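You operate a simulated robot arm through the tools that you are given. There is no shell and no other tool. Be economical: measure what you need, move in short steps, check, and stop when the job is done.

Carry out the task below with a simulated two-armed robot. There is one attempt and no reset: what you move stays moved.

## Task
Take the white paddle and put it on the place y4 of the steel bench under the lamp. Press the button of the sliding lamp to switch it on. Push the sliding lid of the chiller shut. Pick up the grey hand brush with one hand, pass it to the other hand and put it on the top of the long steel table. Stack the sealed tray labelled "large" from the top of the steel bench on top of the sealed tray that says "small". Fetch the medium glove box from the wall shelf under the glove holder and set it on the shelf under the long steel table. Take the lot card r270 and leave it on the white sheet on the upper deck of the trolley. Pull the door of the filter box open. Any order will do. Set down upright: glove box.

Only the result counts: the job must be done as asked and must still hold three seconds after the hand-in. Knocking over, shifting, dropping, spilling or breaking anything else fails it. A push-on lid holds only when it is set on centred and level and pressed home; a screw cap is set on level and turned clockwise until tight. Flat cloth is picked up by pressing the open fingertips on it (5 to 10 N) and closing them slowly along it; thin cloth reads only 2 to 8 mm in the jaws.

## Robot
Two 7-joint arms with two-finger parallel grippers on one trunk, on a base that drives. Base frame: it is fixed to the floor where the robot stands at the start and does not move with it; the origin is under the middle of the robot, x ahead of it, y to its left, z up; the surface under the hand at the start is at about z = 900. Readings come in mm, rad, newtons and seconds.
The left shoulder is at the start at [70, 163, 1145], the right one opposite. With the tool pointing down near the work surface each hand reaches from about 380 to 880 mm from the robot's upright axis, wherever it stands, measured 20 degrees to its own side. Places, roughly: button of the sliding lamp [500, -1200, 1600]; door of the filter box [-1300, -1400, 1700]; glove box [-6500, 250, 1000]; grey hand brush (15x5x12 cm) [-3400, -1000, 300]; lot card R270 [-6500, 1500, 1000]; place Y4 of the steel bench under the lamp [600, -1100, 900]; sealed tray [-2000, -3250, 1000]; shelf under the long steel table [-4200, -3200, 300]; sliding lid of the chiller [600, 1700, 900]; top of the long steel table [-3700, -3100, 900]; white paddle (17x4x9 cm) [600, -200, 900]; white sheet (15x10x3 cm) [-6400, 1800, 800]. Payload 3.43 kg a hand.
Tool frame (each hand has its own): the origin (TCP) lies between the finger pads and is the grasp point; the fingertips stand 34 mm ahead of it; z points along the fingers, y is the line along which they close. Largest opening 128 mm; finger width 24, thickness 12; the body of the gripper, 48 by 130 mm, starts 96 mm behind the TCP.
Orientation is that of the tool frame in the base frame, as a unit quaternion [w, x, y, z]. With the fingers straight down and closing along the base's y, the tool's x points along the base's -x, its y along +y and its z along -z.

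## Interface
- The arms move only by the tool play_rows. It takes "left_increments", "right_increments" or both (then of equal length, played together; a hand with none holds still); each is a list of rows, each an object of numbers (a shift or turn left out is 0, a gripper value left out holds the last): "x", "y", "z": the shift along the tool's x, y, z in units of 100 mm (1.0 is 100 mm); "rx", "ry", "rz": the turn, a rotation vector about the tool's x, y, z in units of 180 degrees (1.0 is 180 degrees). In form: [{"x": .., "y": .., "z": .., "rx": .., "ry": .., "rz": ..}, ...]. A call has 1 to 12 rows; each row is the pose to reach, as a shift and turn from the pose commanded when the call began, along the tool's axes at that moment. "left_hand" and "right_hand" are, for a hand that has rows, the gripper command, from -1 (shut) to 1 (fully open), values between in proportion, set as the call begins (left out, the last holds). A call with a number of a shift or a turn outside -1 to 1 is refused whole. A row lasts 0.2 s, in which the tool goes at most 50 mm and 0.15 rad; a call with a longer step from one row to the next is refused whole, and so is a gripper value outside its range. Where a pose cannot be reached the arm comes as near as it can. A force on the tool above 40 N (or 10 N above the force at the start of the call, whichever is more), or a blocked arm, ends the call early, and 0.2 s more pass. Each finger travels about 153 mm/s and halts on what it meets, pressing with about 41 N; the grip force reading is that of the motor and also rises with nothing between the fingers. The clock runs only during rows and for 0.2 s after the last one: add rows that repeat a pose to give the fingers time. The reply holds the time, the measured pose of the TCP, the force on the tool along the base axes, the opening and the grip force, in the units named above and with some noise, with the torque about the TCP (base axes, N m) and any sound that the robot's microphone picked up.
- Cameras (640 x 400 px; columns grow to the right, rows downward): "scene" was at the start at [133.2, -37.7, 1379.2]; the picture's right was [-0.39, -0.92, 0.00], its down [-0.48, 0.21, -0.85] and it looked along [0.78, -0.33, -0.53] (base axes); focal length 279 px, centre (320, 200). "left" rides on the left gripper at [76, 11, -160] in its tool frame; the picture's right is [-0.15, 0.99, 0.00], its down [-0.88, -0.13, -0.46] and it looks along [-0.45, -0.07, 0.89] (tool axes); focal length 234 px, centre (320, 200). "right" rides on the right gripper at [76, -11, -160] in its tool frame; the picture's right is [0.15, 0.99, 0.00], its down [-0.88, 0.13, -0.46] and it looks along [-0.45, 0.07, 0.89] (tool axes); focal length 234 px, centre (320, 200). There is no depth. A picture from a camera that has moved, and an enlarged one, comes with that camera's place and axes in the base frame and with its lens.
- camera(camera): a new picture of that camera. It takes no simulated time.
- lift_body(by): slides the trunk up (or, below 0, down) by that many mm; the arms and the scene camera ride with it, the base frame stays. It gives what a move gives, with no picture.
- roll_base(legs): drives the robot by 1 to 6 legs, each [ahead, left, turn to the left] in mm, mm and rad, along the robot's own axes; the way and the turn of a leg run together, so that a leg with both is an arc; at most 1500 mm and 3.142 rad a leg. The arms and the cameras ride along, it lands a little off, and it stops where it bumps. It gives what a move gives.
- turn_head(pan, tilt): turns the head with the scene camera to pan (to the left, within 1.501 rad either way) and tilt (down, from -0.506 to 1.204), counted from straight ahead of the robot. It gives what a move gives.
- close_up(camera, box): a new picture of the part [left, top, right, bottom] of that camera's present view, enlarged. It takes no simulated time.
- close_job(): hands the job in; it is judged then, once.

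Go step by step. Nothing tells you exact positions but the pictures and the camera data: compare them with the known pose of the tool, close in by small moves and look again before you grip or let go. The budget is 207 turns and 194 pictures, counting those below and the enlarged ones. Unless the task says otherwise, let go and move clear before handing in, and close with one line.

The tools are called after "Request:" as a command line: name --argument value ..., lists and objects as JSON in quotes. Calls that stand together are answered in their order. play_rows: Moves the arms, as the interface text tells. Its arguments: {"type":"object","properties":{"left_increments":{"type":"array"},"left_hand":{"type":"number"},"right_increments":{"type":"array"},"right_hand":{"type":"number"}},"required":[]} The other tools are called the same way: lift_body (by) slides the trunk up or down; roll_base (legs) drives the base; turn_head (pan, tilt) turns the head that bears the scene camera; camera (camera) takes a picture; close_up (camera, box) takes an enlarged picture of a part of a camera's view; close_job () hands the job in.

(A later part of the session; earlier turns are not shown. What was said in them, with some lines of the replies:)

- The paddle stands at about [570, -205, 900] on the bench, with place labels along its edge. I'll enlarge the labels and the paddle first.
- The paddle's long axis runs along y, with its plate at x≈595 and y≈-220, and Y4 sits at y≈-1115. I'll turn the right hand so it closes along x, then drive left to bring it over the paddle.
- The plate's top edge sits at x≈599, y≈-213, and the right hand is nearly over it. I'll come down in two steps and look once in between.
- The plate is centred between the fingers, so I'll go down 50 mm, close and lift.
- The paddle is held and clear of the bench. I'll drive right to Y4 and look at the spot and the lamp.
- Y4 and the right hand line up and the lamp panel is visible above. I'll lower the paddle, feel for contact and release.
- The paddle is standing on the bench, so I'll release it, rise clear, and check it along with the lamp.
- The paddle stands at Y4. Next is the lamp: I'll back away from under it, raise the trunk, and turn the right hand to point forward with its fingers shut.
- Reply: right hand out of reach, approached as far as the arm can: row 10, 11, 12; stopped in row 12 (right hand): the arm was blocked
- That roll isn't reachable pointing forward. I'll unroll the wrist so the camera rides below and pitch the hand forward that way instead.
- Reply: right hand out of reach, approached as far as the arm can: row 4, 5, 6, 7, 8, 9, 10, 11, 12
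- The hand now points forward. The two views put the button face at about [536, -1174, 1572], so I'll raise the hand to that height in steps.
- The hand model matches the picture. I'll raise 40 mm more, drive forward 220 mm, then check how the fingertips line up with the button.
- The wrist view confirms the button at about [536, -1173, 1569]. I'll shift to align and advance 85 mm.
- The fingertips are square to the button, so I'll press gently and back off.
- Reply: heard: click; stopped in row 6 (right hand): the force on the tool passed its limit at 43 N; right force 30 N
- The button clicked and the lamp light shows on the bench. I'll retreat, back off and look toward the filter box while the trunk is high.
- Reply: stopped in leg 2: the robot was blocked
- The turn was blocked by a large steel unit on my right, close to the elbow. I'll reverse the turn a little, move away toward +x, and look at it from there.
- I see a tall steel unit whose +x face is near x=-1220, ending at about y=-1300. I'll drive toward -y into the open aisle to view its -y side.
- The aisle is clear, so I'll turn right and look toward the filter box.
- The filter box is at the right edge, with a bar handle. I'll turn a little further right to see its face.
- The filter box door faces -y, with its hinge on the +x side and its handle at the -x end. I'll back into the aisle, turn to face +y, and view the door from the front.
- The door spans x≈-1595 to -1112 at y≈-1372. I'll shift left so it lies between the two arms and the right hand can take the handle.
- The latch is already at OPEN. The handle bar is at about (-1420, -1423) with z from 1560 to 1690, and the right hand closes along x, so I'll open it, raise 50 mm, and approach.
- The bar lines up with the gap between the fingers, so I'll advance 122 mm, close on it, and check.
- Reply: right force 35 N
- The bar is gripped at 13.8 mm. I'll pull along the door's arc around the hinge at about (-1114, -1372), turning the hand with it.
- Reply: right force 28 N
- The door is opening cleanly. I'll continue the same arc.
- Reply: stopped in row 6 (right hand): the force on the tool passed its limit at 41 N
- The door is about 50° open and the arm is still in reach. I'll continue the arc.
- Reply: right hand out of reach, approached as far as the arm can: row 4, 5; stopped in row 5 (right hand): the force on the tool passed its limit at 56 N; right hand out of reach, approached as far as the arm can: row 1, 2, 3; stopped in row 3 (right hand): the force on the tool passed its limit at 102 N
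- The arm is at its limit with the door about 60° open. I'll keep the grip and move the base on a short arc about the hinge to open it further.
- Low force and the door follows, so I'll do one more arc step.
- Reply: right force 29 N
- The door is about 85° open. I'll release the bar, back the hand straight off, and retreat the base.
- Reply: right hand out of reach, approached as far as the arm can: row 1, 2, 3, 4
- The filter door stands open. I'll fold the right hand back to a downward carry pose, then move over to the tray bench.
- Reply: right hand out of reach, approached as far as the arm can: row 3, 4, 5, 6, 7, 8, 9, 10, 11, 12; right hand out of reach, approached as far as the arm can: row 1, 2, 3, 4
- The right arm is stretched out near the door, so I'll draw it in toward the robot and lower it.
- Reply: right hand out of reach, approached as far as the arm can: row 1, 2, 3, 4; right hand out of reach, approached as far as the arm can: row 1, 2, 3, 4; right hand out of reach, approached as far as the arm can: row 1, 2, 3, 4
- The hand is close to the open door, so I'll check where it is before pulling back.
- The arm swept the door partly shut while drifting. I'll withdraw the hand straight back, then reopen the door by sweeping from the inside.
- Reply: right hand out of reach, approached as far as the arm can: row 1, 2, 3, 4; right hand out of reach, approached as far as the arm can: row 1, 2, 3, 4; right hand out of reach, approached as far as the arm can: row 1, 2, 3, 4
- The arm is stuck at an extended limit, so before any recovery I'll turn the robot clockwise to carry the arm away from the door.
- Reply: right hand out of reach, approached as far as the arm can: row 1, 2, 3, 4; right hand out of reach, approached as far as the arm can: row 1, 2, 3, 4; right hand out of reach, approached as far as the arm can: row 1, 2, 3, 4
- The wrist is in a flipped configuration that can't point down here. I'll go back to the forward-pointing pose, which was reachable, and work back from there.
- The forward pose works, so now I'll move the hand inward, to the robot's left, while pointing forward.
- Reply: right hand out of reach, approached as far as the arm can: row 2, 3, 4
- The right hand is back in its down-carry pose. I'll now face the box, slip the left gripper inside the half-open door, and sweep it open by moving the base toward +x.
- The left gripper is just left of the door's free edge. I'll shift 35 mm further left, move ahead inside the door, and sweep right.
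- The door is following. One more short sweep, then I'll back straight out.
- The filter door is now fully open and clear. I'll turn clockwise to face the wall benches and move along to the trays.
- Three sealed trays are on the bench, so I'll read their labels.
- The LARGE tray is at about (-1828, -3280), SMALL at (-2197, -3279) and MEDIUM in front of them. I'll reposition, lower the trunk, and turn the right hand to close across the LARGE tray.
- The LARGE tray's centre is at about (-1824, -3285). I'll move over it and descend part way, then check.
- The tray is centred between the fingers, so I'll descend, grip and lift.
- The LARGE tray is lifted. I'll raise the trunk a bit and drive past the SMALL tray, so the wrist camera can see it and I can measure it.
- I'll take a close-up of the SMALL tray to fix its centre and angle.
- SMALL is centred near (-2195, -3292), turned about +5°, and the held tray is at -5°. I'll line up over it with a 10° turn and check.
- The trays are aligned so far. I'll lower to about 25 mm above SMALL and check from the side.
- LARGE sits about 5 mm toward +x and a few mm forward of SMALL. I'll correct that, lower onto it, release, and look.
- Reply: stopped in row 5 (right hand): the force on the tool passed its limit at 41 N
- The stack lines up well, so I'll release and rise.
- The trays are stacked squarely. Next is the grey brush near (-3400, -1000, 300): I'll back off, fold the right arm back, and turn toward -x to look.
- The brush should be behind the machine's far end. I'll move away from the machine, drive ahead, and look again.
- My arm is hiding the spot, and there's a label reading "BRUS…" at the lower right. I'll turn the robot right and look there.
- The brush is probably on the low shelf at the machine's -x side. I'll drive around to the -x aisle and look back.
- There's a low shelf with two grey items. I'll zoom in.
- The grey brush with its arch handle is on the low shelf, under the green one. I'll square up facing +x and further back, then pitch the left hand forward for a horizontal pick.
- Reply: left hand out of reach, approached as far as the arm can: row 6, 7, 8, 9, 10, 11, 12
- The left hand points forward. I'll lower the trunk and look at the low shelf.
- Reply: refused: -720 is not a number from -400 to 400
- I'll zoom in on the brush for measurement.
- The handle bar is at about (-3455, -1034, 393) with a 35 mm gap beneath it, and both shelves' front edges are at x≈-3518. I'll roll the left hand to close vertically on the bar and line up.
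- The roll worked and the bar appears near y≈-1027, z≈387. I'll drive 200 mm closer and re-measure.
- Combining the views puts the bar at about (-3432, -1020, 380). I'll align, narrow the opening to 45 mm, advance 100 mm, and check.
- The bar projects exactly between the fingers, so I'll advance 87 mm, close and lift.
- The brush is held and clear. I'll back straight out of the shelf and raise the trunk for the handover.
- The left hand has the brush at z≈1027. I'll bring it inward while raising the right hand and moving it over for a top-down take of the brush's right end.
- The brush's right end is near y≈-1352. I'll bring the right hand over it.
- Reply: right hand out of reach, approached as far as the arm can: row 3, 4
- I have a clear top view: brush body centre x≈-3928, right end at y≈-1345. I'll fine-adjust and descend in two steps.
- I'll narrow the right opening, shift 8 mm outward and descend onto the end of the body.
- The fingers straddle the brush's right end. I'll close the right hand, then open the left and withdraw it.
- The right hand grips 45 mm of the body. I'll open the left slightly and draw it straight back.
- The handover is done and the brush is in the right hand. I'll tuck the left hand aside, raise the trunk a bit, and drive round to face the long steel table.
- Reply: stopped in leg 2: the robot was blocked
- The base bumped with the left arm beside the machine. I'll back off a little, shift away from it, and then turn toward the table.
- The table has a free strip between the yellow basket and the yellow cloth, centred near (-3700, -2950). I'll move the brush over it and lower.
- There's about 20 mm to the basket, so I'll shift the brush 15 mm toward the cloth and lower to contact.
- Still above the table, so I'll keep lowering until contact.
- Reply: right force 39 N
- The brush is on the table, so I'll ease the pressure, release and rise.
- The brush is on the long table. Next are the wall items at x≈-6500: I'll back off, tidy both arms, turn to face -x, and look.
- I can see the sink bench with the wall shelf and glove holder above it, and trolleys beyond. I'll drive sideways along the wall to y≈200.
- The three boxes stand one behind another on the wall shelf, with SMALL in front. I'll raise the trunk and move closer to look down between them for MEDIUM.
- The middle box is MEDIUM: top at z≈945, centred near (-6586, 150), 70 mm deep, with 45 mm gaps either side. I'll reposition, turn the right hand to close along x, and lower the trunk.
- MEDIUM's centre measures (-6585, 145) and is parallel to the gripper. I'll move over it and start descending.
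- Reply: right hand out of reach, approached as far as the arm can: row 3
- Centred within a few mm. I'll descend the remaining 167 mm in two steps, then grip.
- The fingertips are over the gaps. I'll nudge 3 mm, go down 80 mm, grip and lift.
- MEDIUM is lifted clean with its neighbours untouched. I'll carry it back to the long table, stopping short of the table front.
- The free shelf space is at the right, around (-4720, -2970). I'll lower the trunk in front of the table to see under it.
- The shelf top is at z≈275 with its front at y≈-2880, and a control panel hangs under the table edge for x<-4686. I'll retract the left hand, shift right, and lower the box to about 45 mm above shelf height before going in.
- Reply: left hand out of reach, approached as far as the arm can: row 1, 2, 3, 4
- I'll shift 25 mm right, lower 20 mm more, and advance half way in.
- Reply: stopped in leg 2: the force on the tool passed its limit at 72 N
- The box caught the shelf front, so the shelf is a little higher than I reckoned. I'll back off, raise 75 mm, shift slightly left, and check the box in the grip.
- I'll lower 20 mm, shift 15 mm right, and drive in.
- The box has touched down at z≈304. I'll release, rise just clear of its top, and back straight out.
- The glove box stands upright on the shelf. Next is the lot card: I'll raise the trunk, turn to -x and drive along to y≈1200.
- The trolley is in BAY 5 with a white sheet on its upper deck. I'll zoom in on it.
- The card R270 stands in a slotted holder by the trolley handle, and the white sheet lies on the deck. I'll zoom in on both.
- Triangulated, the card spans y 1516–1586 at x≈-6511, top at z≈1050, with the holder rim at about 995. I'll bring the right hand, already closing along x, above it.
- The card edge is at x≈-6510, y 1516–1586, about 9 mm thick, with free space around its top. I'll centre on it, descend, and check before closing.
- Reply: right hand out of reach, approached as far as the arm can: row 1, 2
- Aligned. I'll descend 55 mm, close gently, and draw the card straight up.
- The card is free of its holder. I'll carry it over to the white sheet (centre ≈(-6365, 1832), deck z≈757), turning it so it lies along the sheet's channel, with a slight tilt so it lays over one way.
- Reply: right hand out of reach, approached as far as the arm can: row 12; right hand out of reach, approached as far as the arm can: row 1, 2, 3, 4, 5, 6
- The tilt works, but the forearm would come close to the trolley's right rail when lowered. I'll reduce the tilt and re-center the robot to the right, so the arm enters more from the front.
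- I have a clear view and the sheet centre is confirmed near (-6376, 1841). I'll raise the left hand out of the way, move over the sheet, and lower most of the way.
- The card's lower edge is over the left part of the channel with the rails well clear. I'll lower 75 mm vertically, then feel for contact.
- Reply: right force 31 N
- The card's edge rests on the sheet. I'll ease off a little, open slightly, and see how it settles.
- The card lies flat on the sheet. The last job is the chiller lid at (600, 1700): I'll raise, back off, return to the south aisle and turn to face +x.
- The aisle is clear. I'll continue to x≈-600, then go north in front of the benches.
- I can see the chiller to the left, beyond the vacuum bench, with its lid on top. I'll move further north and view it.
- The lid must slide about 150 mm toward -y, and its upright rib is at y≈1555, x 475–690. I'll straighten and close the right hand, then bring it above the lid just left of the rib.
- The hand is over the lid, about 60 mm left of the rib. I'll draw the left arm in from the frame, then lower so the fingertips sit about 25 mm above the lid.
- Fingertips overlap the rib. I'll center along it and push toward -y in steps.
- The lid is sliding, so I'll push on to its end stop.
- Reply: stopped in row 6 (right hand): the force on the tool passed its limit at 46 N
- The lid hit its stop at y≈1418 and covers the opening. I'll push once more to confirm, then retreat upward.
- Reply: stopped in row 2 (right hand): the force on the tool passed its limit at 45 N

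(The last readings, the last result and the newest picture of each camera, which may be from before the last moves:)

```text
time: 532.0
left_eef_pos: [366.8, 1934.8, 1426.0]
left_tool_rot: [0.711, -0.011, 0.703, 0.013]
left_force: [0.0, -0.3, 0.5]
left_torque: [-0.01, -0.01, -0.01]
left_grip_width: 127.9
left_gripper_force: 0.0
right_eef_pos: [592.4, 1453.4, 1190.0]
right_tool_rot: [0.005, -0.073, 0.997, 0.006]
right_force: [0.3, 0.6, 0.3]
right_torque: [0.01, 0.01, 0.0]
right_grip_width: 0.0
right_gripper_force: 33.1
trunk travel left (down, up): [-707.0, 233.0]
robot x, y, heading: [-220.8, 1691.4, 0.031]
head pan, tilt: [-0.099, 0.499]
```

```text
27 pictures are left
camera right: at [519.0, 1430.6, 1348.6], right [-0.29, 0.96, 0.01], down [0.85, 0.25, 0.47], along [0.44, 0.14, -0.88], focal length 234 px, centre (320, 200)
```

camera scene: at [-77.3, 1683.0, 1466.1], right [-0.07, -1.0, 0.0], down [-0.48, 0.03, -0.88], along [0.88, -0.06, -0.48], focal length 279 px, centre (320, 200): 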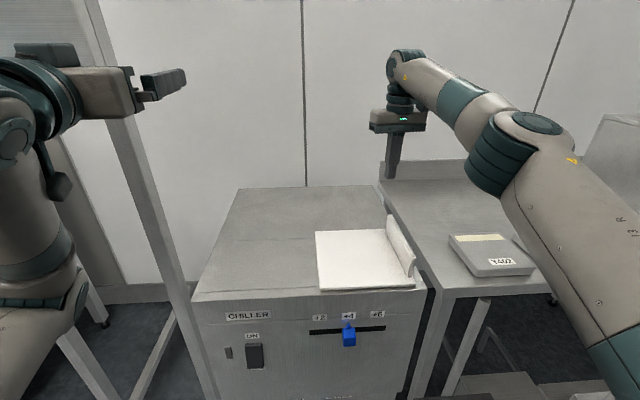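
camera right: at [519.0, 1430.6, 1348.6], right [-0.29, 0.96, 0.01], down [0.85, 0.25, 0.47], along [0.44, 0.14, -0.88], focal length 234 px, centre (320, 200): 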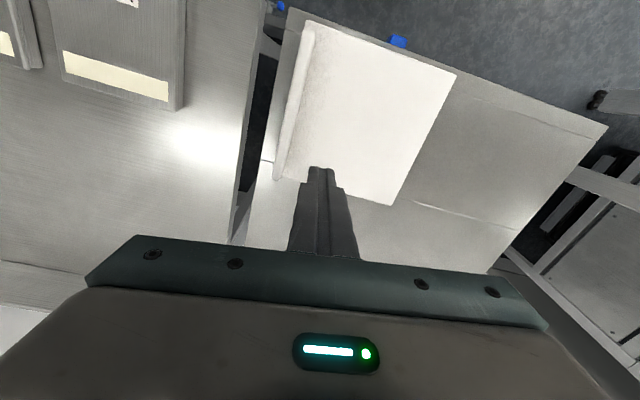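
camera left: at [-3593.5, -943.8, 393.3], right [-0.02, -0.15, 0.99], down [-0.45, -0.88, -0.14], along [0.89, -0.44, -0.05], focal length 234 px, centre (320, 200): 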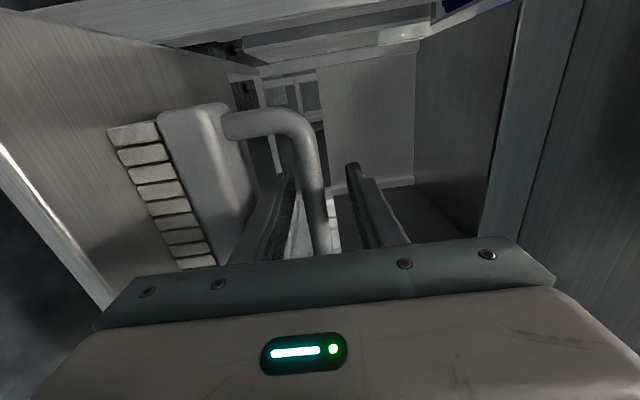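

The chiller lid is shut. I'll glance back at the lamp bench before handing in.

Request:
roll_base --legs '[[-250, 0, 0]]'

Request:
turn_head --pan -1.2 --tilt 0.1

Request:
camera --camera "scene"

Request:
close_up --camera "scene" --box '[180, 120, 440, 280]'

```text
time: 533.8
left_eef_pos: [121.3, 1927.0, 1424.2]
left_tool_rot: [0.71, -0.013, 0.704, 0.014]
left_force: [0.4, -0.4, 0.0]
left_torque: [0.0, 0.01, 0.02]
left_grip_width: 127.8
left_gripper_force: 0.0
right_eef_pos: [348.6, 1446.5, 1188.9]
right_tool_rot: [0.005, -0.074, 0.997, 0.006]
right_force: [0.3, 0.5, -0.7]
right_torque: [0.0, 0.01, 0.02]
right_grip_width: 0.2
right_gripper_force: 32.7
trunk travel left (down, up): [-707.0, 233.0]
robot x, y, heading: [-462.6, 1682.3, 0.033]
head pan, tilt: [-0.099, 0.499]
```

```text
time: 535.1
left_eef_pos: [119.2, 1927.5, 1425.0]
left_tool_rot: [0.711, -0.013, 0.703, 0.015]
left_force: [0.3, 1.3, 0.1]
left_torque: [-0.01, -0.01, -0.04]
left_grip_width: 128.1
left_gripper_force: 0.0
right_eef_pos: [349.4, 1447.3, 1189.7]
right_tool_rot: [0.005, -0.074, 0.997, 0.005]
right_force: [-0.3, -0.2, 0.0]
right_torque: [-0.03, 0.01, -0.02]
right_grip_width: 0.0
right_gripper_force: 32.9
trunk travel left (down, up): [-707.0, 233.0]
robot x, y, heading: [-466.0, 1681.2, 0.037]
head pan, tilt: [-1.201, 0.099]
```

```text
26 pictures are left
camera scene: at [-377.5, 1596.3, 1503.3], right [-0.92, -0.4, 0.0], down [-0.04, 0.09, -0.99], along [0.39, -0.91, -0.1], focal length 279 px, centre (320, 200)
```

scene: 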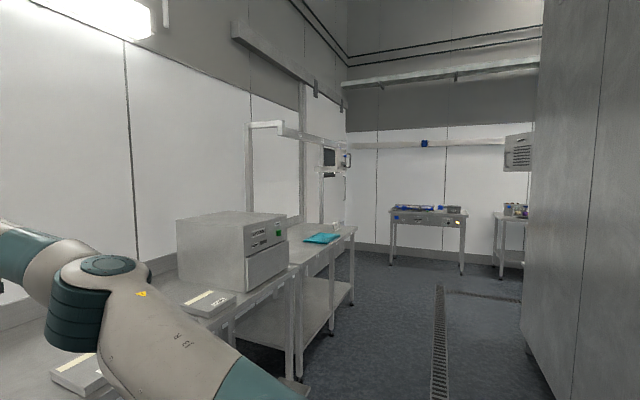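

```text
2.46 times, centred on (310, 200) of scene
camera zoom: at [-377.5, 1596.3, 1503.3], right [-0.92, -0.4, 0.0], down [-0.04, 0.09, -0.99], along [0.39, -0.91, -0.1], focal length 687 px, centre (345, 200)
```

zoom: 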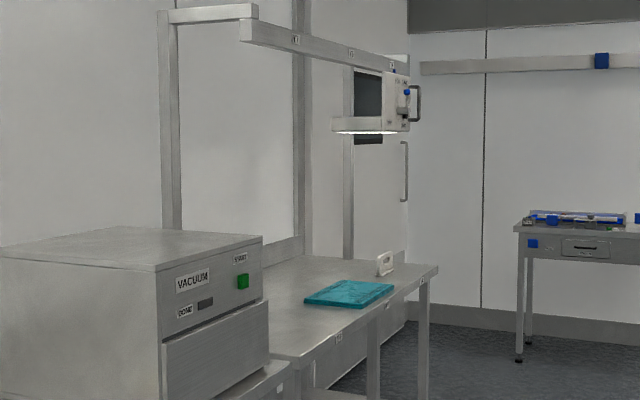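

The lamp is lit, the paddle stands at Y4, and the filter door is open with its louvres visible. All eight jobs are done and both hands are clear, so I'm handing in.

Request:
close_job

```text
The job is handed in.
```

All eight parts of the task are done and the job is handed in, with both hands empty and clear.
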